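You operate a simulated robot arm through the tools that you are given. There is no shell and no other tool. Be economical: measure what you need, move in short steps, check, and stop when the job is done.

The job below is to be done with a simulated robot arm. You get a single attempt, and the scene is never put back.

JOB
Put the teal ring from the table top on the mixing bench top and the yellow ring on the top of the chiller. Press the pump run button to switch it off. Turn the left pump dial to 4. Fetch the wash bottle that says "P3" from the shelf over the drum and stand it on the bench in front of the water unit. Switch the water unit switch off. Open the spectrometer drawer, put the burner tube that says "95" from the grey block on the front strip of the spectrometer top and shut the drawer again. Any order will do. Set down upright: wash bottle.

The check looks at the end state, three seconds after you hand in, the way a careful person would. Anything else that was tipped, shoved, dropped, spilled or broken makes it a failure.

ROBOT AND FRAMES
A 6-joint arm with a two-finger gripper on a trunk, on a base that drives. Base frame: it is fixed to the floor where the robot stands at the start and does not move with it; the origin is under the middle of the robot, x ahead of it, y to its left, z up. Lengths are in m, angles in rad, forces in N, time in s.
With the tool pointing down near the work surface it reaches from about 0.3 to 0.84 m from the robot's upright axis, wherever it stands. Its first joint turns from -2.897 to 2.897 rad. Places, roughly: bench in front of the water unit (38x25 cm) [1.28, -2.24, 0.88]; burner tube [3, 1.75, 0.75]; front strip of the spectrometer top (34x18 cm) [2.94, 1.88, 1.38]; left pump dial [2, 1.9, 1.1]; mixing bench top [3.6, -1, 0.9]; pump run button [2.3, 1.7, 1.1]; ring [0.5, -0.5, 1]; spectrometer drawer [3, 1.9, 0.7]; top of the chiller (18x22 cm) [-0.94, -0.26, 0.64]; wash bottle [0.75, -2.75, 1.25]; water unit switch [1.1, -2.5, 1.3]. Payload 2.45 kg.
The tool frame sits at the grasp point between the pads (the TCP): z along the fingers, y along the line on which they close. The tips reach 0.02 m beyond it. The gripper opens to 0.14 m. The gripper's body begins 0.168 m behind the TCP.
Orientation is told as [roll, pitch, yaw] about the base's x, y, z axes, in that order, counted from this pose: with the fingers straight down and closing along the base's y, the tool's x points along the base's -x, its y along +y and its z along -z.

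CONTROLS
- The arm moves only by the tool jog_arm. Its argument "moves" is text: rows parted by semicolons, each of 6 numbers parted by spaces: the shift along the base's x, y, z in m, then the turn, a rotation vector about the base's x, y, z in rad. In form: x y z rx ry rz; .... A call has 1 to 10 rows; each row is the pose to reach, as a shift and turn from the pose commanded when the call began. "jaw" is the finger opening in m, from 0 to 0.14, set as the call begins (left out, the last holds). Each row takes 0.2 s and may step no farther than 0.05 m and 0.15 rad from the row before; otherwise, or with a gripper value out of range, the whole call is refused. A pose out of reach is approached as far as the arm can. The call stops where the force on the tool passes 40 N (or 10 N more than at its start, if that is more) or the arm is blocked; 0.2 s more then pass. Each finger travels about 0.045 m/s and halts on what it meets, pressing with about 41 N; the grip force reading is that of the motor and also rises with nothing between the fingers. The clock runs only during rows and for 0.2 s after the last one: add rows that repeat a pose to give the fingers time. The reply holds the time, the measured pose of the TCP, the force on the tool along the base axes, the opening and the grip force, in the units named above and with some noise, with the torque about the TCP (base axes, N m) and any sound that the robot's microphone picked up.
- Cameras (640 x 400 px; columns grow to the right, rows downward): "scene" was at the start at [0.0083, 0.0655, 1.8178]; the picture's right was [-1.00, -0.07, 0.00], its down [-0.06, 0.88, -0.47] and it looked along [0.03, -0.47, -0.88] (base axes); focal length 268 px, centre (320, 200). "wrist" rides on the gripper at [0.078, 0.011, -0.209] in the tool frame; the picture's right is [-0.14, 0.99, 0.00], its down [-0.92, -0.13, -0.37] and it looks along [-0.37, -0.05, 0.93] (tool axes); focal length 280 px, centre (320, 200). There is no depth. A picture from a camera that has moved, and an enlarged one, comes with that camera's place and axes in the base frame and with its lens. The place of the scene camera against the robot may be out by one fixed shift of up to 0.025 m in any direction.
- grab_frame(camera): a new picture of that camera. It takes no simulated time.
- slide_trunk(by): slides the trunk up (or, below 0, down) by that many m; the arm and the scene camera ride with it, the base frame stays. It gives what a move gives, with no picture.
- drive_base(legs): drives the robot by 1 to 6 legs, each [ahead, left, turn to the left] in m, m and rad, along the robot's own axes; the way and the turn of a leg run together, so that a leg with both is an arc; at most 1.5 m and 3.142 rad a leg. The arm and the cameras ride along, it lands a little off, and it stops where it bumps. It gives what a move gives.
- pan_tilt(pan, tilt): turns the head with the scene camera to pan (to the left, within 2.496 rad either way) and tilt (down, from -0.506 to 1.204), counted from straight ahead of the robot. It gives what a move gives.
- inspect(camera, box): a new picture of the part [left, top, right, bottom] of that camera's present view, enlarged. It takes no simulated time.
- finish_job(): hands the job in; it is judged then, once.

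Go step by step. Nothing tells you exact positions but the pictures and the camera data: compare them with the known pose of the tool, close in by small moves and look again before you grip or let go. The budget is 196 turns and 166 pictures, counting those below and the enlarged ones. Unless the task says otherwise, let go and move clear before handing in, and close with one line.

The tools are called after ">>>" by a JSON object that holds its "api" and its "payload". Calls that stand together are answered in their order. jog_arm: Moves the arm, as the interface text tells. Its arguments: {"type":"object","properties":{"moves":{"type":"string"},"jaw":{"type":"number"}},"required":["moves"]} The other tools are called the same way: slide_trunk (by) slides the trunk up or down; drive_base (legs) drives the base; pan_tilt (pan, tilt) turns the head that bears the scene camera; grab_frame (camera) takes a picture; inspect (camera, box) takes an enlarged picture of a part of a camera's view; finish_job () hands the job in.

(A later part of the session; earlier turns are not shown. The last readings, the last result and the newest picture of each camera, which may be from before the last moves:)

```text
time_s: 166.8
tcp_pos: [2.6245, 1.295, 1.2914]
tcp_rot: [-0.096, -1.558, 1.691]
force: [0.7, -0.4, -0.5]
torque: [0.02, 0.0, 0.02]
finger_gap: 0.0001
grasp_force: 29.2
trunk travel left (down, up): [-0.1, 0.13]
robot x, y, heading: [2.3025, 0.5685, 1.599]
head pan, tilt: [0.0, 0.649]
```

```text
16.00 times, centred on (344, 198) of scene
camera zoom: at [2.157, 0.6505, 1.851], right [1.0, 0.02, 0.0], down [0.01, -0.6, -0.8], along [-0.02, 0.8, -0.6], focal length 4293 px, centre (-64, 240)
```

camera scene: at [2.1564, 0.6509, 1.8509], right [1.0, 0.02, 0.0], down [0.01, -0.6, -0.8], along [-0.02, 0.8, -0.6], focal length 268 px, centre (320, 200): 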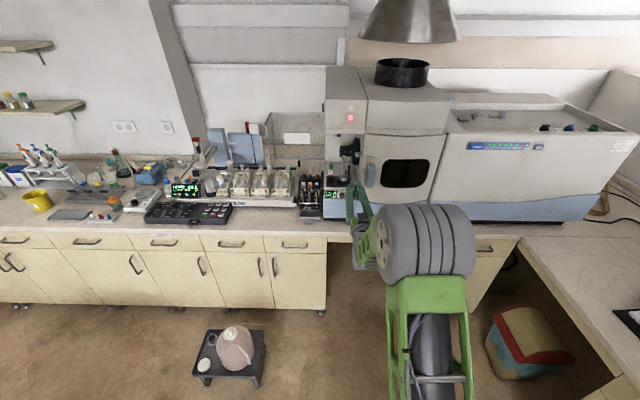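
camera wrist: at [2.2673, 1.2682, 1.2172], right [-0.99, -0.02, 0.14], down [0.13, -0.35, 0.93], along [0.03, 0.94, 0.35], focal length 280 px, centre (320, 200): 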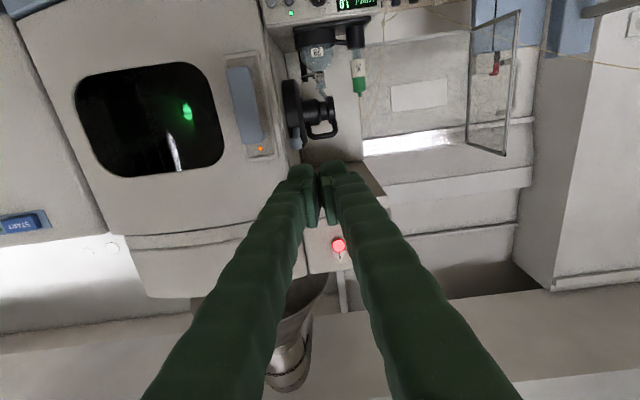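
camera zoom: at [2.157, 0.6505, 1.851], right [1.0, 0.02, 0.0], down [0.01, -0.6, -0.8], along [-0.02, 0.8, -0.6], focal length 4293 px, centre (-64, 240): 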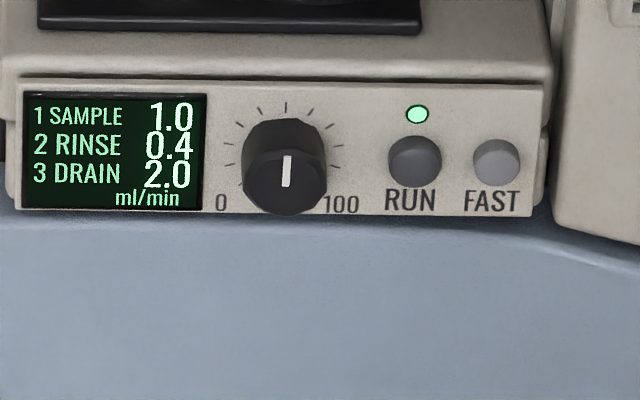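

Left dial stands at 3 (pointer to the rear; digits 1–5 spaced about 60°), so it needs about 60° clockwise. The tool is horizontal now, so I'll do the RUN button first, near (2.275,1.7,1.096).

>>> {"api": "jog_arm", "payload": {"moves": "-0.035 0.015 -0.019 0 0 0; -0.07 0.03 -0.038 0 0 0; -0.105 0.045 -0.057 0 0 0; -0.14 0.06 -0.076 0 0 0; -0.175 0.075 -0.095 0 0 0; -0.21 0.09 -0.114 0 0 0; -0.245 0.105 -0.133 0 0 0; -0.28 0.12 -0.152 0 0 0; -0.315 0.135 -0.171 0 0 0; -0.35 0.15 -0.19 0 0 0"}}

>>> {"api": "grab_frame", "payload": {"camera": "wrist"}}

>>> {"api": "inspect", "payload": {"camera": "scene", "box": [312, 175, 392, 225]}}

```text
time_s: 169.0
tcp_pos: [2.271, 1.4498, 1.101]
tcp_rot: [-0.245, -1.559, 1.839]
force: [0.4, -0.3, 0.1]
torque: [-0.02, 0.01, -0.01]
finger_gap: 0.0
grasp_force: 29.4
trunk travel left (down, up): [-0.1, 0.13]
robot x, y, heading: [2.3041, 0.5708, 1.599]
head pan, tilt: [0.0, 0.649]
```

```text
95 pictures are left
camera wrist: at [2.2659, 1.2391, 1.0254], right [-0.99, -0.02, 0.13], down [0.13, -0.35, 0.93], along [0.03, 0.93, 0.35], focal length 280 px, centre (320, 200)
```

wrist: 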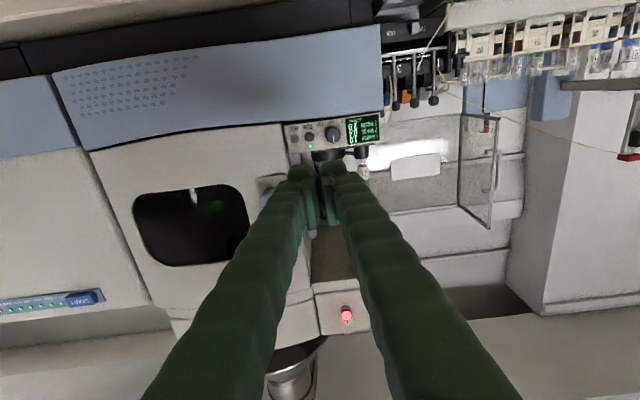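

```text
8.00 times, centred on (352, 200) of scene
camera zoom: at [2.1557, 0.6514, 1.8508], right [1.0, 0.02, 0.0], down [0.02, -0.6, -0.8], along [-0.02, 0.8, -0.6], focal length 2146 px, centre (64, 200)
```

zoom: 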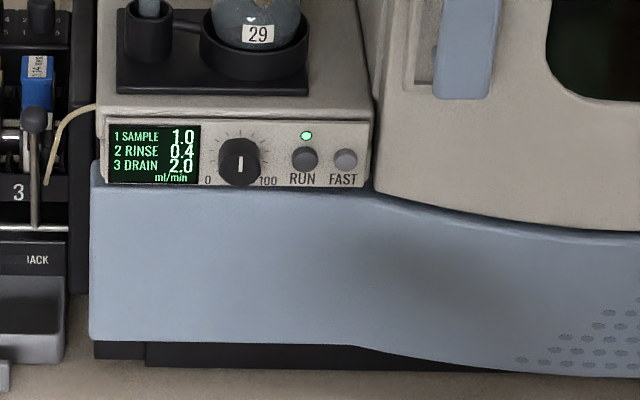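

>>> {"api": "inspect", "payload": {"camera": "wrist", "box": [280, 105, 392, 175]}}

```text
5.71 times, centred on (336, 140) of wrist
camera zoom: at [2.2659, 1.2391, 1.0254], right [-0.99, -0.02, 0.13], down [0.13, -0.35, 0.93], along [0.03, 0.93, 0.35], focal length 1602 px, centre (229, 543)
```

zoom: 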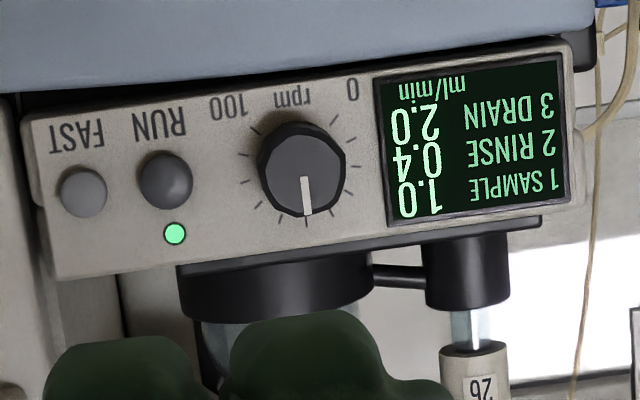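

RUN button lies at about (2.284,1.714,1.088). Approaching with the closed tips slightly left of centre to spare the FAST button.

>>> {"api": "jog_arm", "payload": {"moves": "0.008 0.04 -0.013 0 0 0; 0.008 0.08 -0.013 0 0 0; 0.008 0.12 -0.013 0 0 0; 0.008 0.16 -0.013 0 0 0; 0.008 0.2 -0.013 0 0 0; 0.008 0.215 -0.013 0 0 0"}}

>>> {"api": "inspect", "payload": {"camera": "wrist", "box": [240, 105, 400, 205]}}

>>> {"api": "inspect", "payload": {"camera": "scene", "box": [312, 175, 392, 225]}}

```text
time_s: 170.4
tcp_pos: [2.2803, 1.6637, 1.0851]
tcp_rot: [-0.158, -1.556, 1.747]
force: [-0.2, -0.3, -0.6]
torque: [0.01, 0.01, 0.04]
finger_gap: 0.0
grasp_force: 29.4
trunk travel left (down, up): [-0.1, 0.13]
robot x, y, heading: [2.3099, 0.5671, 1.592]
head pan, tilt: [0.0, 0.649]
```

```text
4.00 times, centred on (320, 155) of wrist
camera zoom: at [2.2747, 1.4543, 1.011], right [-0.99, -0.02, 0.14], down [0.13, -0.35, 0.93], along [0.03, 0.94, 0.35], focal length 1122 px, centre (320, 380)
```

zoom: 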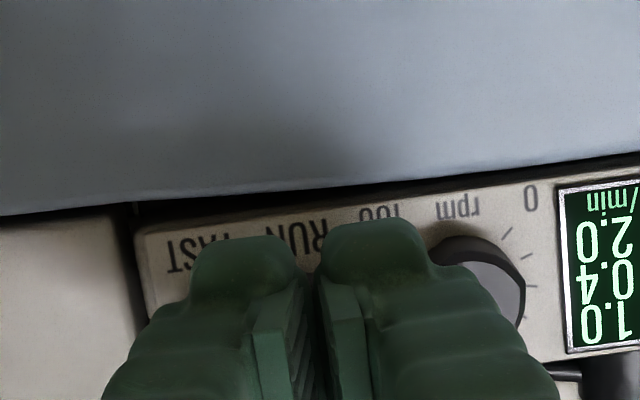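

```text
8.00 times, centred on (352, 200) of scene
camera zoom: at [2.1564, 0.6512, 1.8509], right [1.0, 0.02, 0.0], down [0.01, -0.6, -0.8], along [-0.02, 0.8, -0.6], focal length 2146 px, centre (64, 200)
```

zoom: 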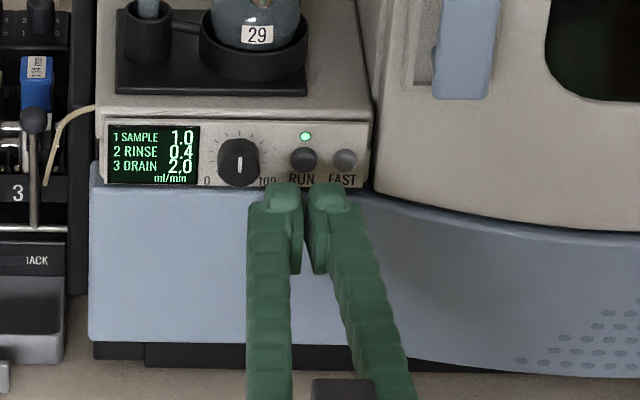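

The two tips together are about 4 cm wide and would also touch FAST and the dial. I'll back off and yaw the tool by 0.45 rad so that only the left corner leads onto RUN.

>>> {"api": "jog_arm", "payload": {"moves": "0 -0.045 0.002 0 0 0; 0.004 -0.045 0.002 0 0 -0.15; 0.008 -0.045 0.002 0 0 -0.3; 0.011 -0.045 0.002 0 0 -0.45; 0.011 -0.015 0.002 0 0 -0.45"}}

>>> {"api": "inspect", "payload": {"camera": "wrist", "box": [240, 105, 400, 205]}}

>>> {"api": "inspect", "payload": {"camera": "scene", "box": [312, 175, 392, 225]}}

```text
time_s: 171.6
tcp_pos: [2.2909, 1.6489, 1.0916]
tcp_rot: [-0.258, -1.558, 1.399]
force: [0.6, 0.0, 0.7]
torque: [0.01, -0.03, 0.02]
finger_gap: 0.0
grasp_force: 28.8
trunk travel left (down, up): [-0.1, 0.13]
robot x, y, heading: [2.3048, 0.5693, 1.593]
head pan, tilt: [0.0, 0.649]
```

```text
4.00 times, centred on (320, 155) of wrist
camera zoom: at [2.1962, 1.4625, 1.0167], right [-0.9, 0.41, 0.13], down [-0.03, -0.38, 0.93], along [0.43, 0.83, 0.35], focal length 1122 px, centre (320, 380)
```

zoom: 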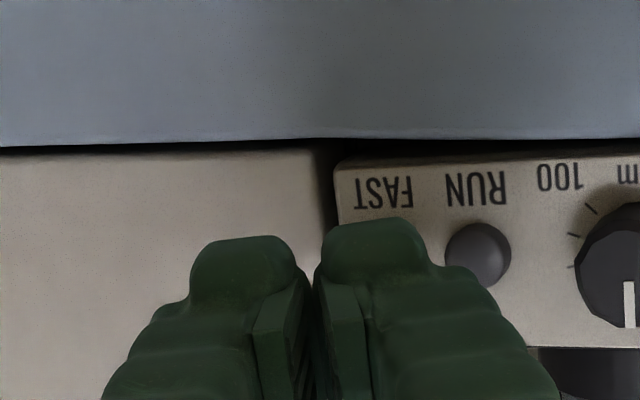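

```text
8.00 times, centred on (352, 200) of scene
camera zoom: at [2.1563, 0.6517, 1.8508], right [1.0, 0.02, 0.0], down [0.01, -0.6, -0.8], along [-0.02, 0.8, -0.61], focal length 2146 px, centre (64, 200)
```

zoom: 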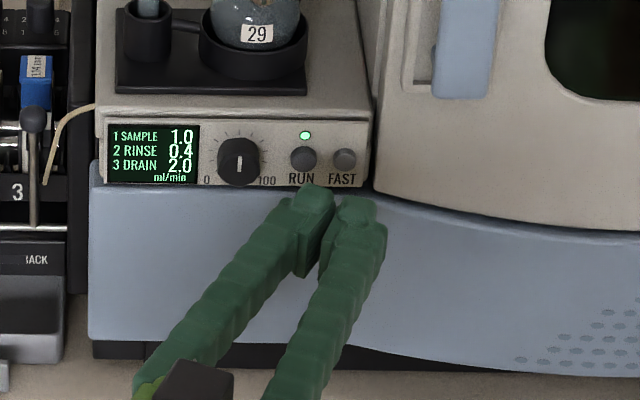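

Shift 7 mm left and advance in small steps until RUN clicks.

>>> {"api": "jog_arm", "payload": {"moves": "-0.007 0.008 0 0 0 0; -0.007 0.016 0 0 0 0; -0.007 0.02 0 0 0 0"}}

>>> {"api": "inspect", "payload": {"camera": "wrist", "box": [240, 105, 400, 205]}}

>>> {"api": "inspect", "payload": {"camera": "scene", "box": [312, 175, 392, 225]}}

```text
time_s: 172.4
tcp_pos: [2.2843, 1.6669, 1.0905]
tcp_rot: [-0.209, -1.56, 1.353]
force: [-0.4, -0.3, -0.8]
torque: [-0.02, -0.01, -0.01]
finger_gap: 0.0
grasp_force: 29.5
trunk travel left (down, up): [-0.1, 0.13]
robot x, y, heading: [2.3048, 0.5655, 1.595]
head pan, tilt: [0.0, 0.649]
```

```text
4.00 times, centred on (320, 155) of wrist
camera zoom: at [2.1888, 1.4815, 1.0166], right [-0.9, 0.41, 0.13], down [-0.03, -0.38, 0.93], along [0.43, 0.83, 0.35], focal length 1122 px, centre (320, 380)
```

zoom: 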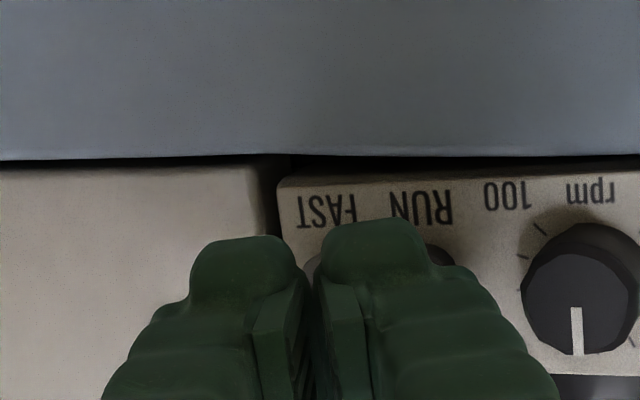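

```text
8.00 times, centred on (352, 200) of scene
camera zoom: at [2.1564, 0.6509, 1.8509], right [1.0, 0.02, 0.0], down [0.01, -0.6, -0.8], along [-0.02, 0.8, -0.6], focal length 2146 px, centre (64, 200)
```

zoom: 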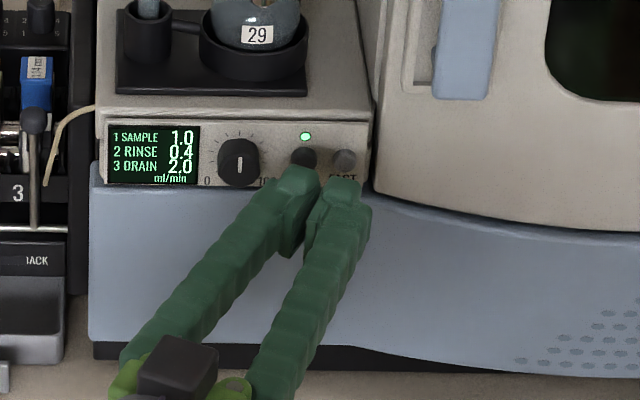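

>>> {"api": "jog_arm", "payload": {"moves": "0.002 0.003 0 0 0 0; 0.002 0.006 0 0 0 0; 0.002 0.009 0 0 0 0; 0.002 0.012 0 0 0 0"}}

>>> {"api": "inspect", "payload": {"camera": "scene", "box": [312, 175, 392, 225]}}

```text
time_s: 173.4
tcp_pos: [2.2875, 1.6811, 1.0907]
tcp_rot: [-0.139, -1.558, 1.281]
force: [0.1, -0.3, 0.1]
torque: [0.01, -0.03, -0.01]
finger_gap: 0.0002
grasp_force: 29.7
trunk travel left (down, up): [-0.1, 0.13]
robot x, y, heading: [2.306, 0.5657, 1.592]
head pan, tilt: [0.0, 0.649]
```

```text
8.00 times, centred on (352, 200) of scene
camera zoom: at [2.1564, 0.651, 1.8509], right [1.0, 0.02, 0.0], down [0.01, -0.6, -0.8], along [-0.02, 0.8, -0.6], focal length 2146 px, centre (64, 200)
```

zoom: 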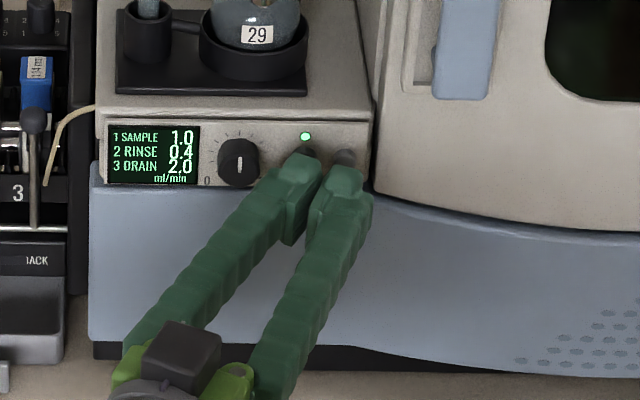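

>>> {"api": "jog_arm", "payload": {"moves": "0 0.002 0 0 0 0; 0 0.004 0 0 0 0; 0 0.006 0 0 0 0"}}

>>> {"api": "inspect", "payload": {"camera": "scene", "box": [312, 175, 392, 225]}}

```text
time_s: 174.2
tcp_pos: [2.2862, 1.6864, 1.0903]
tcp_rot: [-0.171, -1.555, 1.312]
force: [-0.6, 0.1, -0.2]
torque: [0.02, -0.01, -0.01]
finger_gap: 0.0
grasp_force: 29.9
trunk travel left (down, up): [-0.1, 0.13]
robot x, y, heading: [2.3077, 0.5681, 1.592]
head pan, tilt: [0.0, 0.649]
```

```text
8.00 times, centred on (352, 200) of scene
camera zoom: at [2.1564, 0.651, 1.8509], right [1.0, 0.02, 0.0], down [0.01, -0.6, -0.8], along [-0.02, 0.8, -0.6], focal length 2146 px, centre (64, 200)
```

zoom: 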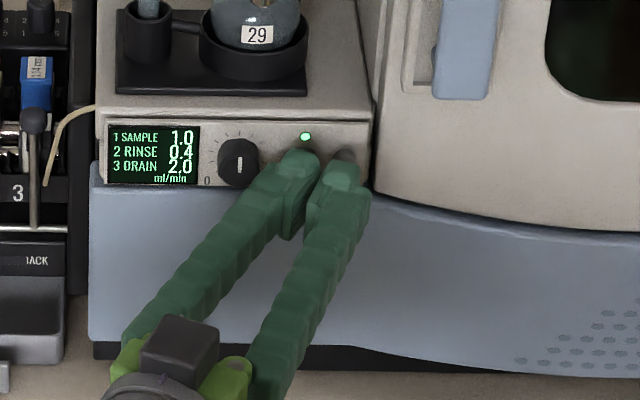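

>>> {"api": "jog_arm", "payload": {"moves": "0.001 0.002 0 0 0 0; 0.001 0.004 0 0 0 0; 0.001 0.006 0 0 0 0; 0.001 0.008 0 0 0 0"}}

>>> {"api": "inspect", "payload": {"camera": "scene", "box": [312, 175, 392, 225]}}

```text
time_s: 175.2
tcp_pos: [2.2877, 1.6939, 1.0902]
tcp_rot: [-0.159, -1.557, 1.302]
force: [0.1, 0.2, -0.3]
torque: [0.02, 0.01, 0.03]
finger_gap: 0.0
grasp_force: 29.5
trunk travel left (down, up): [-0.1, 0.13]
robot x, y, heading: [2.306, 0.5693, 1.594]
head pan, tilt: [0.0, 0.649]
```

```text
8.00 times, centred on (352, 200) of scene
camera zoom: at [2.1564, 0.6511, 1.8509], right [1.0, 0.02, 0.0], down [0.01, -0.6, -0.8], along [-0.02, 0.8, -0.6], focal length 2146 px, centre (64, 200)
```

zoom: 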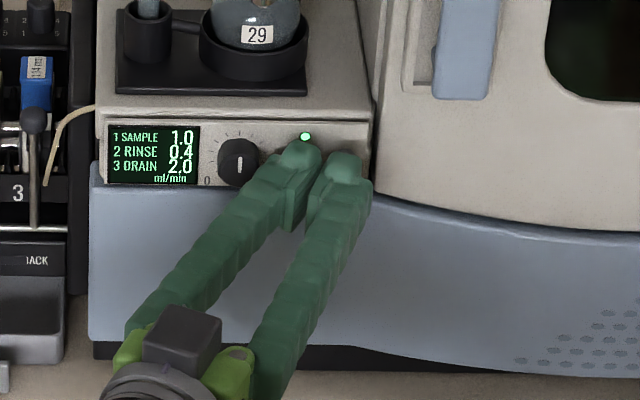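

>>> {"api": "jog_arm", "payload": {"moves": "0.001 0.002 0 0 0 0; 0.001 0.004 0 0 0 0; 0.001 0.006 0 0 0 0; 0.001 0.008 0 0 0 0"}}

>>> {"api": "inspect", "payload": {"camera": "scene", "box": [312, 175, 392, 225]}}

>>> {"api": "inspect", "payload": {"camera": "wrist", "box": [240, 105, 400, 205]}}

```text
time_s: 176.2
tcp_pos: [2.2871, 1.6949, 1.0913]
tcp_rot: [-0.165, -1.559, 1.31]
force: [-0.2, 1.0, 0.3]
torque: [0.01, 0.01, -0.01]
finger_gap: 0.0
grasp_force: 29.7
out of reach, approached as far as the arm can: row 2, 3, 4
trunk travel left (down, up): [-0.1, 0.13]
robot x, y, heading: [2.3058, 0.5679, 1.592]
head pan, tilt: [0.0, 0.649]
```

```text
8.00 times, centred on (352, 200) of scene
camera zoom: at [2.1564, 0.6511, 1.8509], right [1.0, 0.02, 0.0], down [0.01, -0.6, -0.8], along [-0.02, 0.8, -0.6], focal length 2146 px, centre (64, 200)
```

zoom: 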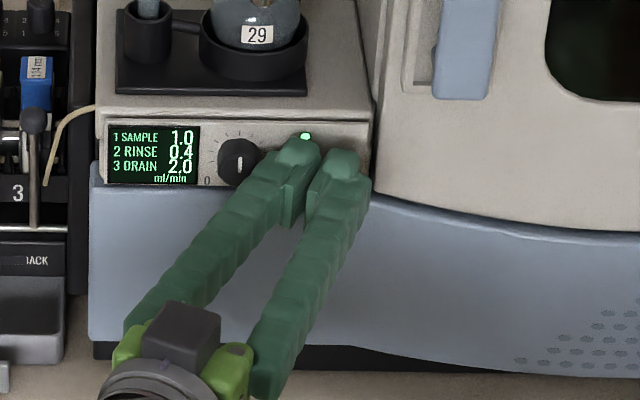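

```text
4.00 times, centred on (320, 155) of wrist
camera zoom: at [2.191, 1.509, 1.017], right [-0.9, 0.41, 0.14], down [-0.03, -0.38, 0.93], along [0.43, 0.83, 0.35], focal length 1122 px, centre (320, 380)
```

zoom: 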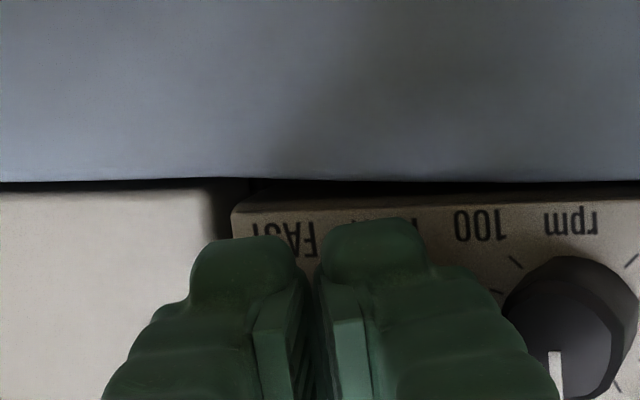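

That's the arm's reach limit, not the button. I'll pull the arm back 8 cm, drive forward 12 cm, and re-check.

>>> {"api": "jog_arm", "payload": {"moves": "0 -0.05 0 0 0 0; 0 -0.1 0 0 0 0; 0 -0.15 0 0 0 0"}}

>>> {"api": "drive_base", "payload": {"legs": [[0.12, 0, 0]]}}

```text
time_s: 177.0
tcp_pos: [2.2808, 1.688, 1.0835]
tcp_rot: [-0.179, -1.558, 1.32]
force: [-0.3, 0.3, 0.4]
torque: [0.0, -0.01, 0.01]
finger_gap: 0.0
grasp_force: 28.9
out of reach, approached as far as the arm can: row 1, 2, 3
trunk travel left (down, up): [-0.1, 0.13]
robot x, y, heading: [2.3059, 0.5673, 1.596]
head pan, tilt: [0.0, 0.649]
```

```text
time_s: 177.9
tcp_pos: [2.2823, 1.7039, 1.0859]
tcp_rot: [-0.002, -1.567, 1.126]
force: [-2.3, -29.8, 4.1]
torque: [0.29, -0.03, 0.23]
finger_gap: 0.0
grasp_force: 29.6
trunk travel left (down, up): [-0.1, 0.13]
robot x, y, heading: [2.3061, 0.5891, 1.595]
head pan, tilt: [0.0, 0.649]
heard: click
stopped in leg 1: the force on the tool passed its limit at 184 N (the readings are from after the stop); the commanded pose is now the measured one
```

The jog back hadn't happened and the drive pushed the tip onto the button: a click was heard, and the drive stopped. Backing off with the base and checking.

>>> {"api": "drive_base", "payload": {"legs": [[-0.12, 0, 0]]}}

>>> {"api": "inspect", "payload": {"camera": "scene", "box": [296, 160, 392, 220]}}

```text
time_s: 179.1
tcp_pos: [2.2831, 1.5859, 1.0837]
tcp_rot: [-0.136, -1.563, 1.267]
force: [1.1, -0.1, -0.3]
torque: [-0.02, 0.04, 0.0]
finger_gap: 0.0
grasp_force: 29.2
trunk travel left (down, up): [-0.1, 0.13]
robot x, y, heading: [2.309, 0.4677, 1.593]
head pan, tilt: [0.0, 0.649]
```

```text
6.67 times, centred on (344, 190) of scene
camera zoom: at [2.1589, 0.5505, 1.851], right [1.0, 0.03, 0.0], down [0.02, -0.6, -0.8], along [-0.02, 0.8, -0.6], focal length 1789 px, centre (160, 267)
```

zoom: 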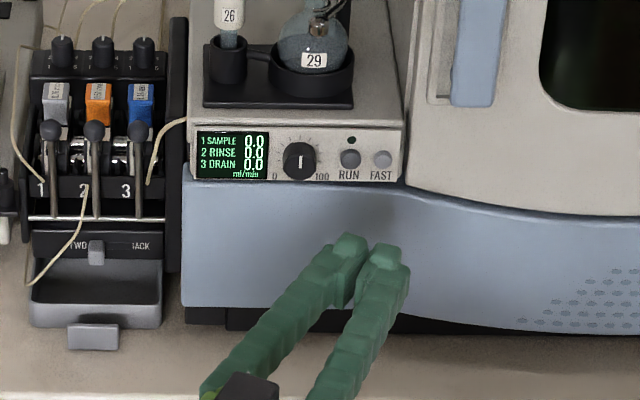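

The pump now reads 0.0 with the LED off. Next I'll retract the arm and turn the tool down again for the dial.

>>> {"api": "jog_arm", "payload": {"moves": "0 -0.03 0.01 0 0 0; 0 -0.06 0.02 0 0 0.15; 0 -0.09 0.04 0 0 0.3; 0 -0.12 0.06 0 0 0.45; 0 -0.16 0.08 0 0 0.45; 0 -0.2 0.1 0 0 0.45"}}

```text
time_s: 180.5
tcp_pos: [2.2771, 1.5575, 0.8977]
tcp_rot: [-0.338, -1.566, 1.919]
force: [-0.4, -0.1, 0.0]
torque: [0.02, -0.02, -0.06]
finger_gap: 0.0003
grasp_force: 29.7
out of reach, approached as far as the arm can: row 1, 2, 3, 4, 5, 6
trunk travel left (down, up): [-0.1, 0.13]
robot x, y, heading: [2.3077, 0.4707, 1.599]
head pan, tilt: [0.0, 0.649]
```

The arm drifted low near full stretch instead of retracting. Let me back the base away for safety and look.

>>> {"api": "drive_base", "payload": {"legs": [[-0.3, 0, 0]]}}

>>> {"api": "grab_frame", "payload": {"camera": "scene"}}

>>> {"api": "jog_arm", "payload": {"moves": "0 0 0.02 0 0 0; 0 -0.02 0.05 0 0 0; 0 -0.04 0.08 0 0 0"}}

```text
time_s: 182.6
tcp_pos: [2.2828, 1.2542, 0.899]
tcp_rot: [-0.324, -1.568, 1.907]
force: [0.4, 0.0, 0.0]
torque: [0.04, 0.03, -0.02]
finger_gap: 0.0
grasp_force: 29.7
trunk travel left (down, up): [-0.1, 0.13]
robot x, y, heading: [2.3158, 0.1646, 1.597]
head pan, tilt: [0.0, 0.649]
```

```text
80 pictures are left
camera scene: at [2.1671, 0.247, 1.851], right [1.0, 0.03, 0.0], down [0.02, -0.6, -0.8], along [-0.02, 0.8, -0.6], focal length 268 px, centre (320, 200)
```

scene: 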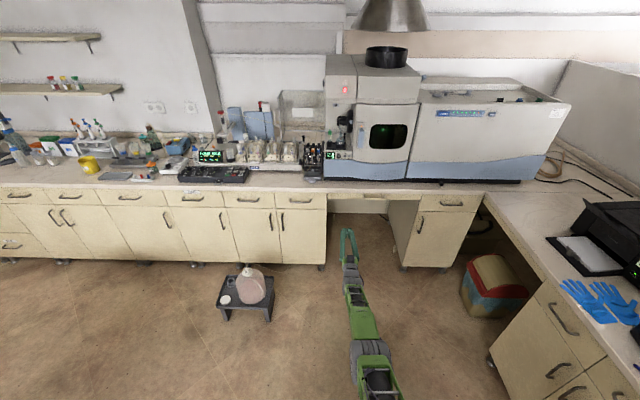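

```text
time_s: 183.4
tcp_pos: [2.2828, 1.2554, 0.8983]
tcp_rot: [-0.301, -1.567, 1.884]
force: [0.1, 0.1, 0.6]
torque: [0.02, 0.03, -0.01]
finger_gap: 0.0
grasp_force: 29.5
out of reach, approached as far as the arm can: row 1, 2, 3
trunk travel left (down, up): [-0.1, 0.13]
robot x, y, heading: [2.3169, 0.1625, 1.601]
head pan, tilt: [0.0, 0.649]
```

Arm is fully straight (singular). I'll try bending it by turning the tool downward while moving it inward.

>>> {"api": "jog_arm", "payload": {"moves": "0 -0.01 -0.02 -0.15 0 0; 0 -0.04 -0.03 -0.3 0 0; 0 -0.07 -0.03 -0.45 0 0; 0 -0.11 -0.03 -0.6 0 0; 0 -0.15 -0.02 -0.75 0 0; 0 -0.19 0 -0.9 0 0; 0 -0.22 0.03 -1.05 0 0; 0 -0.25 0.06 -1.2 0 0; 0 -0.28 0.09 -1.35 0 0; 0 -0.3 0.12 -1.5 0 0"}}

>>> {"api": "grab_frame", "payload": {"camera": "scene"}}

```text
time_s: 185.6
tcp_pos: [2.3562, 0.9317, 0.9994]
tcp_rot: [-0.198, -0.114, 1.674]
force: [0.3, -0.3, 0.9]
torque: [0.03, 0.02, 0.03]
finger_gap: 0.0
grasp_force: 29.2
out of reach, approached as far as the arm can: row 1, 2, 3, 4, 5, 6, 7, 8, 9, 10
trunk travel left (down, up): [-0.1, 0.13]
robot x, y, heading: [2.314, 0.1634, 1.601]
head pan, tilt: [0.0, 0.649]
```

```text
79 pictures are left
camera scene: at [2.1677, 0.2466, 1.851], right [1.0, 0.03, 0.0], down [0.02, -0.6, -0.8], along [-0.02, 0.8, -0.6], focal length 268 px, centre (320, 200)
```

scene: 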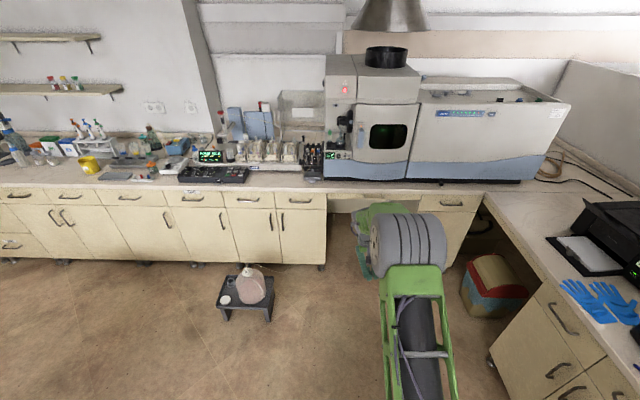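

The arm is bent again. I'll move it to a comfortable pose and check it tracks.

>>> {"api": "jog_arm", "payload": {"moves": "0 -0.04 0.04 0 0 0; 0 -0.08 0.08 0 0 0; 0 -0.12 0.12 0 0 0; 0 -0.16 0.15 -0.07 0 0; 0 -0.16 0.15 -0.07 0 0"}}

```text
refused: row 1 steps farther than a row can; nothing moved
```

>>> {"api": "jog_arm", "payload": {"moves": "0 -0.03 0.03 0 0 0; 0 -0.06 0.06 0 0 0; 0 -0.09 0.09 0 0 0; 0 -0.12 0.12 -0.035 0 0; 0 -0.15 0.15 -0.07 0 0; 0 -0.15 0.15 -0.07 0 0"}}

```text
time_s: 187.0
tcp_pos: [2.3546, 0.7822, 1.141]
tcp_rot: [-0.217, -0.049, 1.673]
force: [0.8, 0.4, -0.3]
torque: [0.01, -0.01, -0.01]
finger_gap: 0.0003
grasp_force: 29.2
out of reach, approached as far as the arm can: row 5, 6
trunk travel left (down, up): [-0.1, 0.13]
robot x, y, heading: [2.317, 0.1674, 1.6]
head pan, tilt: [0.0, 0.649]
```

Tool is tilted about 0.22 rad sideways; levelling it to straight down.

>>> {"api": "jog_arm", "payload": {"moves": "0 0 0.01 -0.02 0.11 0; 0 0 0.02 -0.049 0.217 0; 0 0 0.02 -0.049 0.217 -0.05; 0 0 0.02 -0.049 0.217 -0.07"}}

```text
time_s: 188.0
tcp_pos: [2.3534, 0.7827, 1.1416]
tcp_rot: [-0.217, -0.049, 1.673]
force: [-0.5, 0.1, 0.5]
torque: [-0.01, 0.02, 0.0]
finger_gap: 0.0001
grasp_force: 29.7
out of reach, approached as far as the arm can: row 1, 2, 3, 4
trunk travel left (down, up): [-0.1, 0.13]
robot x, y, heading: [2.3184, 0.1656, 1.602]
head pan, tilt: [0.0, 0.649]
```

>>> {"api": "jog_arm", "payload": {"moves": "-0.02 0.03 -0.02 0 0.05 0; -0.04 0.06 -0.04 0 0.1 0; -0.04 0.09 -0.06 0 0.15 0; -0.04 0.12 -0.08 0 0.2 0"}}

>>> {"api": "grab_frame", "payload": {"camera": "wrist"}}

```text
time_s: 189.0
tcp_pos: [2.3387, 0.8802, 1.0365]
tcp_rot: [-0.192, -0.108, 1.707]
force: [-0.4, 0.6, 0.5]
torque: [-0.02, 0.01, 0.02]
finger_gap: 0.0
grasp_force: 29.3
out of reach, approached as far as the arm can: row 1, 2, 3, 4
trunk travel left (down, up): [-0.1, 0.13]
robot x, y, heading: [2.3181, 0.17, 1.603]
head pan, tilt: [0.0, 0.649]
```

```text
78 pictures are left
camera wrist: at [2.3031, 0.7749, 1.2305], right [-0.98, 0.02, -0.17], down [-0.06, 0.87, 0.48], along [0.16, 0.49, -0.86], focal length 280 px, centre (320, 200)
```

wrist: 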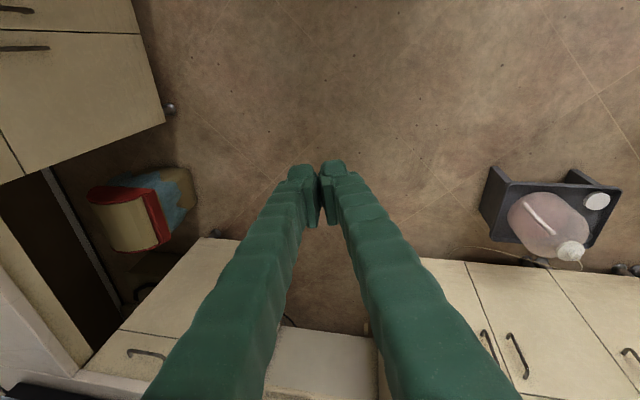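

Likely a wrist joint at its limit. Test by turning the tool about the vertical one way.

>>> {"api": "jog_arm", "payload": {"moves": "0 0 0 0 0 0.15; 0 0 0 0 0 0.3; 0 0 0 0 0 0.45; 0 0 0 0 0 0.6"}}

>>> {"api": "jog_arm", "payload": {"moves": "0 0 0 0 0 -0.15; 0 0 0 0 0 -0.3; 0 0 0 0 0 -0.45; 0 0 0 0 0 -0.6; 0 0 0 0 0 -0.75; 0 0 0 0 0 -0.9; 0 0 0 0 0 -1.05"}}

```text
time_s: 190.0
tcp_pos: [2.2802, 0.8364, 1.0025]
tcp_rot: [-0.287, -0.134, 2.122]
force: [1.3, 0.2, 0.2]
torque: [-0.02, -0.02, 0.01]
finger_gap: 0.0
grasp_force: 29.2
out of reach, approached as far as the arm can: row 1, 2, 3, 4
trunk travel left (down, up): [-0.1, 0.13]
robot x, y, heading: [2.3143, 0.1662, 1.599]
head pan, tilt: [0.0, 0.649]
```

```text
time_s: 191.6
tcp_pos: [2.2805, 0.8368, 1.0029]
tcp_rot: [-0.285, -0.137, 1.066]
force: [-0.8, -0.3, 0.2]
torque: [-0.04, 0.01, -0.01]
finger_gap: 0.0
grasp_force: 29.6
trunk travel left (down, up): [-0.1, 0.13]
robot x, y, heading: [2.3157, 0.1647, 1.603]
head pan, tilt: [0.0, 0.649]
```

Turning clockwise is free. Now level the tool from here.

>>> {"api": "jog_arm", "payload": {"moves": "0 0 0.02 0 0.1 0; 0 0 0.04 0 0.2 0; 0 0 0.06 0.02 0.314 0; 0 0 0.06 0.02 0.314 0"}}

```text
time_s: 192.6
tcp_pos: [2.284, 0.8102, 1.0305]
tcp_rot: [-0.113, -0.146, 1.06]
force: [-0.2, 0.4, -0.5]
torque: [0.06, 0.05, 0.01]
finger_gap: 0.0003
grasp_force: 29.4
out of reach, approached as far as the arm can: row 2, 3, 4
trunk travel left (down, up): [-0.1, 0.13]
robot x, y, heading: [2.3182, 0.1627, 1.598]
head pan, tilt: [0.0, 0.649]
```

The wrist has flipped its 4th joint. I'll unwind it in free space: swing the tool to the right, then forward, then pitch down.

>>> {"api": "jog_arm", "payload": {"moves": "0 0.01 0.01 0 -0.14 0; 0 0.02 0.02 0 -0.28 0; 0 0.03 0.03 0 -0.42 0; 0 0.04 0.04 0 -0.56 0; 0 0.05 0.05 0 -0.7 0; 0 0.06 0.05 0 -0.84 0; 0 0.07 0.05 0 -0.98 0; 0 0.08 0.05 0 -1.12 0; 0 0.09 0.05 0 -1.26 0; 0 0.1 0.05 0 -1.4 0"}}

>>> {"api": "jog_arm", "payload": {"moves": "0 0.01 0 0 0 0.14; 0 0.02 0 0 0 0.28; 0 0.03 0 0 0 0.42; 0 0.04 0 0 0 0.56; 0 0.05 0 0 0 0.7; 0 0.06 0 0 0 0.84; 0 0.06 0 0 0 0.98; 0 0.06 0 0 0 1.12; 0 0.06 0 0 0 1.26; 0 0.06 0 0 0 1.4"}}

>>> {"api": "grab_frame", "payload": {"camera": "scene"}}

```text
time_s: 194.8
tcp_pos: [2.2858, 0.9121, 1.081]
tcp_rot: [-1.575, -0.525, 1.643]
force: [-0.8, 0.1, -0.3]
torque: [-0.02, 0.03, 0.02]
finger_gap: 0.0001
grasp_force: 29.2
trunk travel left (down, up): [-0.1, 0.13]
robot x, y, heading: [2.3121, 0.1609, 1.598]
head pan, tilt: [0.0, 0.649]
```

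```text
time_s: 197.0
tcp_pos: [2.284, 0.9722, 1.0797]
tcp_rot: [-1.575, -0.525, 3.043]
force: [-0.1, 0.9, 0.5]
torque: [0.01, -0.02, 0.01]
finger_gap: 0.0001
grasp_force: 29.7
trunk travel left (down, up): [-0.1, 0.13]
robot x, y, heading: [2.3194, 0.1622, 1.601]
head pan, tilt: [0.0, 0.649]
```

```text
77 pictures are left
camera scene: at [2.168, 0.2476, 1.851], right [1.0, 0.03, 0.0], down [0.02, -0.6, -0.8], along [-0.02, 0.8, -0.6], focal length 268 px, centre (320, 200)
```

scene: 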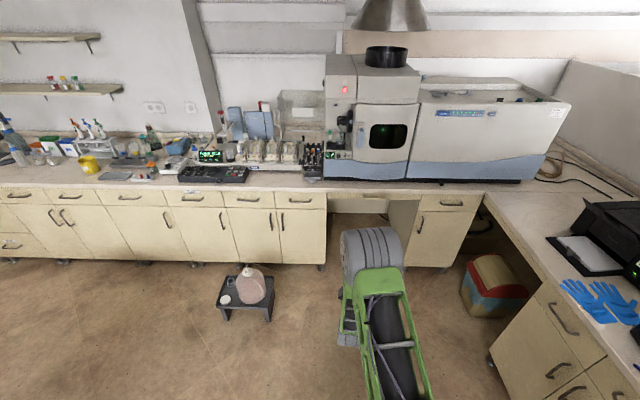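

Tracking is exact again and the tool points forward. Pitch down now.

>>> {"api": "jog_arm", "payload": {"moves": "0 0 0 -0.15 0 0; 0 0 0 -0.3 0 0; 0 0 0 -0.45 0 0; 0 -0.02 0 -0.6 0 0; 0 -0.04 0.01 -0.75 0 0; 0 -0.06 0.02 -0.9 0 0; 0 -0.08 0.03 -1.05 0 0; 0 -0.1 0.04 -1.2 0 0; 0 -0.12 0.05 -1.35 0 0; 0 -0.14 0.06 -1.5 0 0"}}

```text
time_s: 199.2
tcp_pos: [2.2751, 0.8574, 1.0748]
tcp_rot: [-0.503, -0.16, 2.626]
force: [-0.9, 0.6, -0.5]
torque: [0.0, -0.03, 0.0]
finger_gap: 0.0
grasp_force: 29.2
out of reach, approached as far as the arm can: row 7, 8, 9, 10
trunk travel left (down, up): [-0.1, 0.13]
robot x, y, heading: [2.317, 0.165, 1.597]
head pan, tilt: [0.0, 0.649]
```

Still limited about 30° short of vertical. I'll test whether turning the tool further clockwise frees it.

>>> {"api": "jog_arm", "payload": {"moves": "0 0 0 0 0 -0.15; 0 0 0 0 0 -0.3; 0 0 0 0 0 -0.45; 0 0 0 0 0 -0.6; 0 0 0 0 0 -0.75; 0 0 0 0 0 -0.9; 0 0 0 0 0 -1.05; 0 0 0 0 0 -1.2; 0 0 0 0 0 -1.35; 0 0 0 0 0 -1.5"}}

>>> {"api": "jog_arm", "payload": {"moves": "0 0 0 0 0 -0.15; 0 0 0 0 0 -0.3; 0 0 0 0 0 -0.45; 0 0 0 0 0 -0.6; 0 0 0 0 0 -0.75; 0 0 0 0 0 -0.9; 0 0 0 0 0 -1.05; 0 0 0 0 0 -1.2; 0 0 0 0 0 -1.35; 0 0 0 0 0 -1.5"}}

```text
time_s: 201.4
tcp_pos: [2.2781, 0.8587, 1.0744]
tcp_rot: [-0.504, -0.157, 1.122]
force: [-1.0, 0.4, -0.9]
torque: [0.01, 0.07, 0.02]
finger_gap: 0.0001
grasp_force: 29.0
trunk travel left (down, up): [-0.1, 0.13]
robot x, y, heading: [2.3161, 0.1647, 1.6]
head pan, tilt: [0.0, 0.649]
```

```text
time_s: 203.6
tcp_pos: [2.3439, 0.8846, 1.0423]
tcp_rot: [-0.512, -0.301, 0.06]
force: [-0.4, -0.9, 0.2]
torque: [0.04, -0.15, 0.09]
finger_gap: 0.0001
grasp_force: 29.5
out of reach, approached as far as the arm can: row 5, 6, 7, 8, 9, 10
trunk travel left (down, up): [-0.1, 0.13]
robot x, y, heading: [2.3178, 0.1651, 1.596]
head pan, tilt: [0.0, 0.649]
```

Try levelling from this side: rotate the tool direction straight to vertical.

>>> {"api": "jog_arm", "payload": {"moves": "-0.01 0 0.01 0.125 0.076 0; -0.03 0 0.02 0.25 0.152 0; -0.05 0 0.03 0.375 0.228 0; -0.06 0 0.04 0.501 0.303 0; -0.06 0 0.05 0.501 0.303 0.1; -0.06 0 0.05 0.501 0.303 0.2"}}

```text
time_s: 205.0
tcp_pos: [2.3404, 0.9255, 1.0914]
tcp_rot: [-0.342, -0.283, 0.044]
force: [-0.4, -0.3, 0.6]
torque: [0.03, 0.01, 0.04]
finger_gap: 0.0
grasp_force: 29.6
out of reach, approached as far as the arm can: row 1, 2, 3, 4, 5, 6
trunk travel left (down, up): [-0.1, 0.13]
robot x, y, heading: [2.3149, 0.1679, 1.597]
head pan, tilt: [0.0, 0.649]
```

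I'll undo the swing (back around to forward), then cross straight down exactly in the arm's plane.

>>> {"api": "jog_arm", "payload": {"moves": "0 0 0 0 0 0.15; 0 0 0 0 0 0.3; 0 0 0 0 0 0.45; 0 0 0 0 0 0.6; 0 0 0 0 0 0.75; 0 0 0 0 0 0.9; 0 0 0 0 0 1.05; 0 0 0 0 0 1.2; 0 0 0 0 0 1.35; 0 0 0 0 0 1.5"}}

>>> {"api": "jog_arm", "payload": {"moves": "0 0 0 0 0 0.15; 0 0 0 0 0 0.3; 0 0 0 0 0 0.45; 0 0 0 0 0 0.6; 0 0 0 0 0 0.75; 0 0 0 0 0 0.89"}}

>>> {"api": "jog_arm", "payload": {"moves": "0 0.02 0 0.15 0 0; 0 0.04 0 0.3 0 0; 0 0.06 0 0.45 0 0; 0 0.08 0 0.6 0 0; 0 0.1 0 0.75 0 0; 0 0.1 0 0.9 0 0"}}

```text
time_s: 207.2
tcp_pos: [2.2731, 0.9885, 1.1363]
tcp_rot: [-0.562, -0.081, 1.358]
force: [-1.2, 0.5, -2.0]
torque: [-0.17, -0.22, -0.13]
finger_gap: 0.0
grasp_force: 29.6
out of reach, approached as far as the arm can: row 1, 2, 3, 4, 5, 6, 7, 8, 9, 10
trunk travel left (down, up): [-0.1, 0.13]
robot x, y, heading: [2.3137, 0.1663, 1.599]
head pan, tilt: [0.0, 0.649]
```

```text
time_s: 208.6
tcp_pos: [2.1984, 1.0377, 1.1475]
tcp_rot: [-0.57, -0.11, 1.756]
force: [-0.1, 0.2, -0.4]
torque: [0.06, 0.03, -0.03]
finger_gap: 0.0
grasp_force: 29.6
out of reach, approached as far as the arm can: row 1, 2, 3, 4, 5, 6
trunk travel left (down, up): [-0.1, 0.13]
robot x, y, heading: [2.316, 0.1678, 1.594]
head pan, tilt: [0.0, 0.649]
```

```text
time_s: 210.2
tcp_pos: [2.1778, 1.1857, 1.2579]
tcp_rot: [-0.816, -1.179, 1.898]
force: [-0.5, 0.2, -0.5]
torque: [0.06, 0.02, 0.08]
finger_gap: 0.0
grasp_force: 29.0
out of reach, approached as far as the arm can: row 1, 2, 3, 4, 5
trunk travel left (down, up): [-0.1, 0.13]
robot x, y, heading: [2.3122, 0.1638, 1.599]
head pan, tilt: [0.0, 0.649]
stopped in row 6: the arm was blocked; the commanded pose is now the measured one
```

>>> {"api": "pan_tilt", "payload": {"pan": 0.0, "tilt": 0.9}}

>>> {"api": "grab_frame", "payload": {"camera": "scene"}}

```text
time_s: 211.0
tcp_pos: [2.1786, 1.1865, 1.2578]
tcp_rot: [-0.814, -1.174, 1.899]
force: [-0.4, -0.3, 0.7]
torque: [-0.05, 0.02, 0.03]
finger_gap: 0.0003
grasp_force: 29.7
trunk travel left (down, up): [-0.1, 0.13]
robot x, y, heading: [2.3183, 0.164, 1.599]
head pan, tilt: [0.0, 0.901]
```

```text
76 pictures are left
camera scene: at [2.1676, 0.2353, 1.8305], right [1.0, 0.03, 0.0], down [0.02, -0.78, -0.62], along [-0.02, 0.62, -0.78], focal length 268 px, centre (320, 200)
```

scene: 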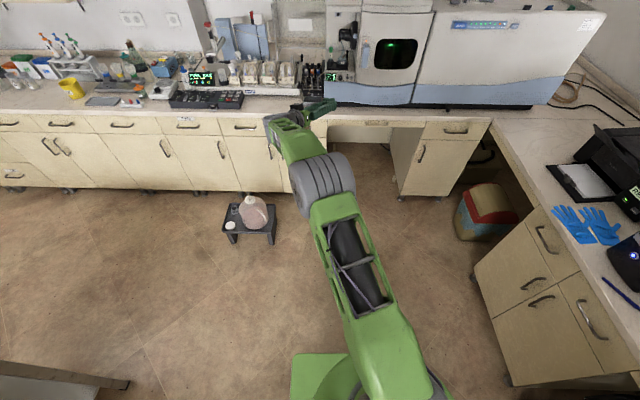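

Now the wrist is bent to the right at a forward-reaching arm. From here I'll swing the tool from right/forward directly to down.

>>> {"api": "jog_arm", "payload": {"moves": "0 0 0 -0.125 0.073 0; 0 -0.02 0 -0.25 0.146 0; 0 -0.04 0 -0.376 0.22 0; 0 -0.06 0 -0.502 0.293 0; 0.01 -0.09 0 -0.627 0.366 0; 0.02 -0.12 0 -0.753 0.439 0; 0.03 -0.15 0 -0.878 0.512 0; 0.04 -0.18 0 -1.004 0.586 0; 0.05 -0.21 0 -1.129 0.659 0"}}

```text
time_s: 213.0
tcp_pos: [2.2166, 0.9753, 1.2486]
tcp_rot: [-0.225, -0.176, 1.351]
force: [-0.2, 0.7, -1.3]
torque: [0.0, -0.02, 0.01]
finger_gap: 0.0
grasp_force: 29.8
out of reach, approached as far as the arm can: row 7, 8, 9
trunk travel left (down, up): [-0.1, 0.13]
robot x, y, heading: [2.3166, 0.1668, 1.598]
head pan, tilt: [0.0, 0.901]
```

Same limit (joint 4 at its stop). I'll swing right, then forward, this time align the tool exactly with the arm's plane before pitching down.

>>> {"api": "jog_arm", "payload": {"moves": "0.01 -0.005 -0.02 0 -0.131 0; 0.02 -0.01 -0.04 0 -0.262 0; 0.03 -0.015 -0.06 0 -0.393 0; 0.04 -0.02 -0.08 0 -0.524 0; 0.05 -0.025 -0.1 0 -0.655 0; 0.06 -0.03 -0.11 0 -0.786 0; 0.07 -0.035 -0.12 0 -0.917 0; 0.08 -0.04 -0.13 0 -1.048 0; 0.09 -0.045 -0.14 0 -1.179 0; 0.09 -0.05 -0.15 0 -1.31 0"}}

>>> {"api": "jog_arm", "payload": {"moves": "0 0.01 0 0 0 0.1475; 0 0.02 0 0 0 0.295; 0 0.03 0 0 0 0.4425; 0 0.04 0 0 0 0.59; 0 0.04 0 0 0 0.7375; 0 0.04 0 0 0 0.885; 0 0.04 0 0 0 1.0325; 0 0.04 0 0 0 1.18; 0 0.04 0 0 0 1.3275; 0 0.04 0 0 0 1.475"}}

```text
time_s: 215.2
tcp_pos: [2.3086, 0.9256, 1.0987]
tcp_rot: [-1.571, -0.255, 1.692]
force: [0.2, -0.1, 0.0]
torque: [0.0, 0.03, -0.03]
finger_gap: 0.0003
grasp_force: 29.6
trunk travel left (down, up): [-0.1, 0.13]
robot x, y, heading: [2.3154, 0.1664, 1.599]
head pan, tilt: [0.0, 0.901]
```

```text
time_s: 217.4
tcp_pos: [2.3091, 0.9637, 1.0979]
tcp_rot: [-1.569, -0.257, -3.115]
force: [1.0, -0.5, -0.7]
torque: [0.03, -0.01, 0.0]
finger_gap: 0.0
grasp_force: 29.4
trunk travel left (down, up): [-0.1, 0.13]
robot x, y, heading: [2.315, 0.1653, 1.602]
head pan, tilt: [0.0, 0.901]
```

Tool is within 1° of the arm plane. Fine-correct and pitch down in plane.

>>> {"api": "jog_arm", "payload": {"moves": "-0.003 0 0 0 0 -0.012; -0.003 0 0 -0.15 0 -0.012; -0.003 0 0 -0.3 0 -0.012; -0.003 0 0 -0.45 0 -0.012; -0.003 0 0 -0.6 0 -0.012; -0.003 -0.02 0 -0.75 0 -0.012; -0.003 -0.04 0.01 -0.9 0 -0.012; -0.003 -0.06 0.02 -1.05 0 -0.012; -0.003 -0.08 0.03 -1.2 0 -0.012; -0.003 -0.1 0.04 -1.35 0 -0.012"}}

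```text
time_s: 219.6
tcp_pos: [2.3061, 0.8647, 1.1395]
tcp_rot: [-0.206, -0.072, 2.889]
force: [0.7, 0.9, 0.1]
torque: [-0.01, -0.01, 0.01]
finger_gap: 0.0
grasp_force: 28.9
trunk travel left (down, up): [-0.1, 0.13]
robot x, y, heading: [2.3138, 0.1686, 1.596]
head pan, tilt: [0.0, 0.901]
```

Recovered: the tool is nearly vertical and tracking normally. Level it, raise and retract, then drive up to the pump.

>>> {"api": "jog_arm", "payload": {"moves": "0 -0.02 0.04 -0.11 0 0; 0 -0.05 0.07 -0.217 -0.017 0; 0 -0.08 0.1 -0.217 -0.017 0; 0 -0.11 0.13 -0.217 -0.017 0; 0 -0.14 0.16 -0.217 -0.017 0; 0 -0.17 0.19 -0.217 -0.017 0; 0 -0.2 0.21 -0.217 -0.017 0", "jaw": 0.05}}

>>> {"api": "drive_base", "payload": {"legs": [[0.85, 0.04, 0]]}}

>>> {"api": "grab_frame", "payload": {"camera": "scene"}}

>>> {"api": "grab_frame", "payload": {"camera": "wrist"}}

```text
time_s: 221.2
tcp_pos: [2.3051, 0.6649, 1.351]
tcp_rot: [-0.004, 0.0, 2.882]
force: [-0.7, -0.6, 0.1]
torque: [0.09, -0.02, 0.01]
finger_gap: 0.0501
grasp_force: 0.0
trunk travel left (down, up): [-0.1, 0.13]
robot x, y, heading: [2.3195, 0.166, 1.601]
head pan, tilt: [0.0, 0.901]
```

```text
time_s: 225.7
tcp_pos: [2.2539, 1.5187, 1.349]
tcp_rot: [-0.002, -0.001, 2.868]
force: [0.5, -1.0, -0.1]
torque: [-0.03, -0.01, 0.03]
finger_gap: 0.0501
grasp_force: 0.0
trunk travel left (down, up): [-0.1, 0.13]
robot x, y, heading: [2.255, 1.0198, 1.587]
head pan, tilt: [0.0, 0.901]
```

```text
75 pictures are left
camera scene: at [2.1098, 1.0908, 1.8304], right [1.0, 0.02, 0.0], down [0.01, -0.78, -0.62], along [-0.01, 0.62, -0.78], focal length 268 px, centre (320, 200)
```

scene: 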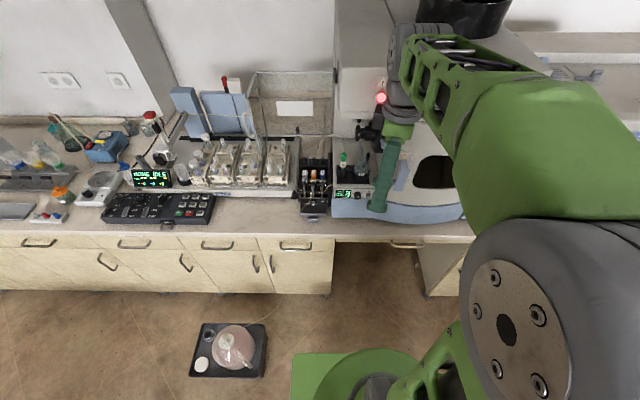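

```text
74 pictures are left
camera wrist: at [2.3269, 1.4874, 1.5586], right [-0.4, -0.92, 0.0], down [-0.85, 0.37, 0.37], along [-0.34, 0.15, -0.93], focal length 280 px, centre (320, 200)
```

wrist: 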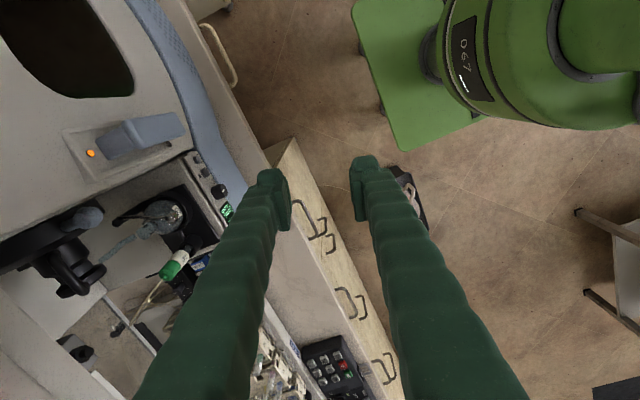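

>>> {"api": "inspect", "payload": {"camera": "scene", "box": [288, 145, 336, 175]}}

>>> {"api": "jog_arm", "payload": {"moves": "-0.02 0.03 0 0 0 0; -0.04 0.06 0 0 0 0; -0.06 0.09 0 0 0 0; -0.08 0.12 0 0 0 0; -0.1 0.15 0 0 0 0; -0.12 0.18 0 0 0 0; -0.14 0.2 0 0 0 0.1; -0.16 0.22 0 0 0 0.2; -0.18 0.24 0 0 0 0.3; -0.19 0.26 0 0 0 0.4"}}

>>> {"api": "grab_frame", "payload": {"camera": "wrist"}}

```text
13.33 times, centred on (312, 160) of scene
camera zoom: at [2.1098, 1.0908, 1.8304], right [1.0, 0.02, 0.0], down [0.01, -0.78, -0.62], along [-0.01, 0.62, -0.78], focal length 3578 px, centre (427, 733)
```

zoom: 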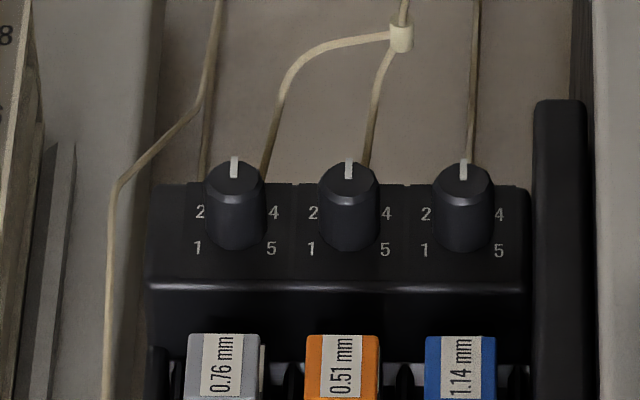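

```text
time_s: 227.2
tcp_pos: [2.1311, 1.6936, 1.3528]
tcp_rot: [0.009, 0.007, 2.892]
force: [0.2, -26.3, 3.3]
torque: [2.13, -0.1, -0.65]
finger_gap: 0.0408
grasp_force: 0.0
trunk travel left (down, up): [-0.1, 0.13]
robot x, y, heading: [2.2563, 1.0118, 1.584]
head pan, tilt: [0.0, 0.901]
stopped in row 7: the force on the tool passed its limit at 45 N (the readings are from after the stop); the commanded pose is now the measured one
```

```text
72 pictures are left
camera wrist: at [2.204, 1.666, 1.563], right [-0.38, -0.92, 0.01], down [-0.86, 0.36, 0.36], along [-0.34, 0.13, -0.93], focal length 280 px, centre (320, 200)
```

wrist: 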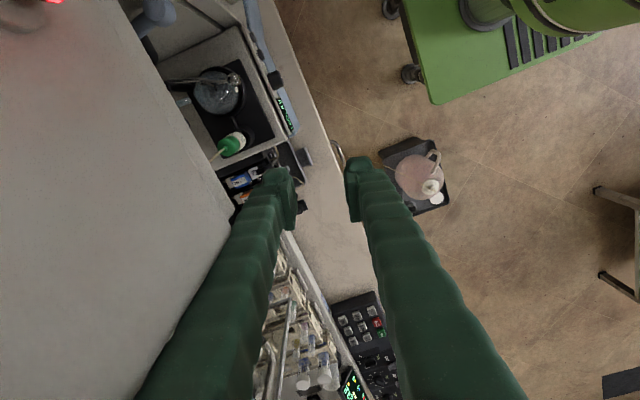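

I bumped lightly into something at y≈1.73, z≈1.33 (probably the clear shield or upper box). Back off and inspect.

>>> {"api": "jog_arm", "payload": {"moves": "0 -0.04 0 0 0 0; 0.02 -0.08 0.02 0 0 0; 0.04 -0.12 0.04 0 0 0"}}

>>> {"api": "inspect", "payload": {"camera": "scene", "box": [220, 40, 444, 180]}}

```text
time_s: 228.0
tcp_pos: [2.1701, 1.5765, 1.3924]
tcp_rot: [0.007, 0.004, 2.889]
force: [-0.6, -0.2, 0.0]
torque: [0.1, 0.03, -0.01]
finger_gap: 0.0498
grasp_force: 0.1
trunk travel left (down, up): [-0.1, 0.13]
robot x, y, heading: [2.2576, 1.0185, 1.587]
head pan, tilt: [0.0, 0.901]
```

```text
2.86 times, centred on (332, 110) of scene
camera zoom: at [2.1106, 1.0872, 1.8307], right [1.0, 0.01, 0.0], down [0.01, -0.78, -0.62], along [-0.01, 0.62, -0.78], focal length 767 px, centre (286, 457)
```

zoom: 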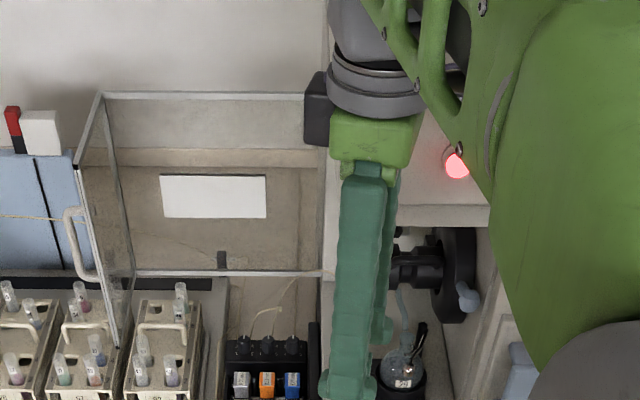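

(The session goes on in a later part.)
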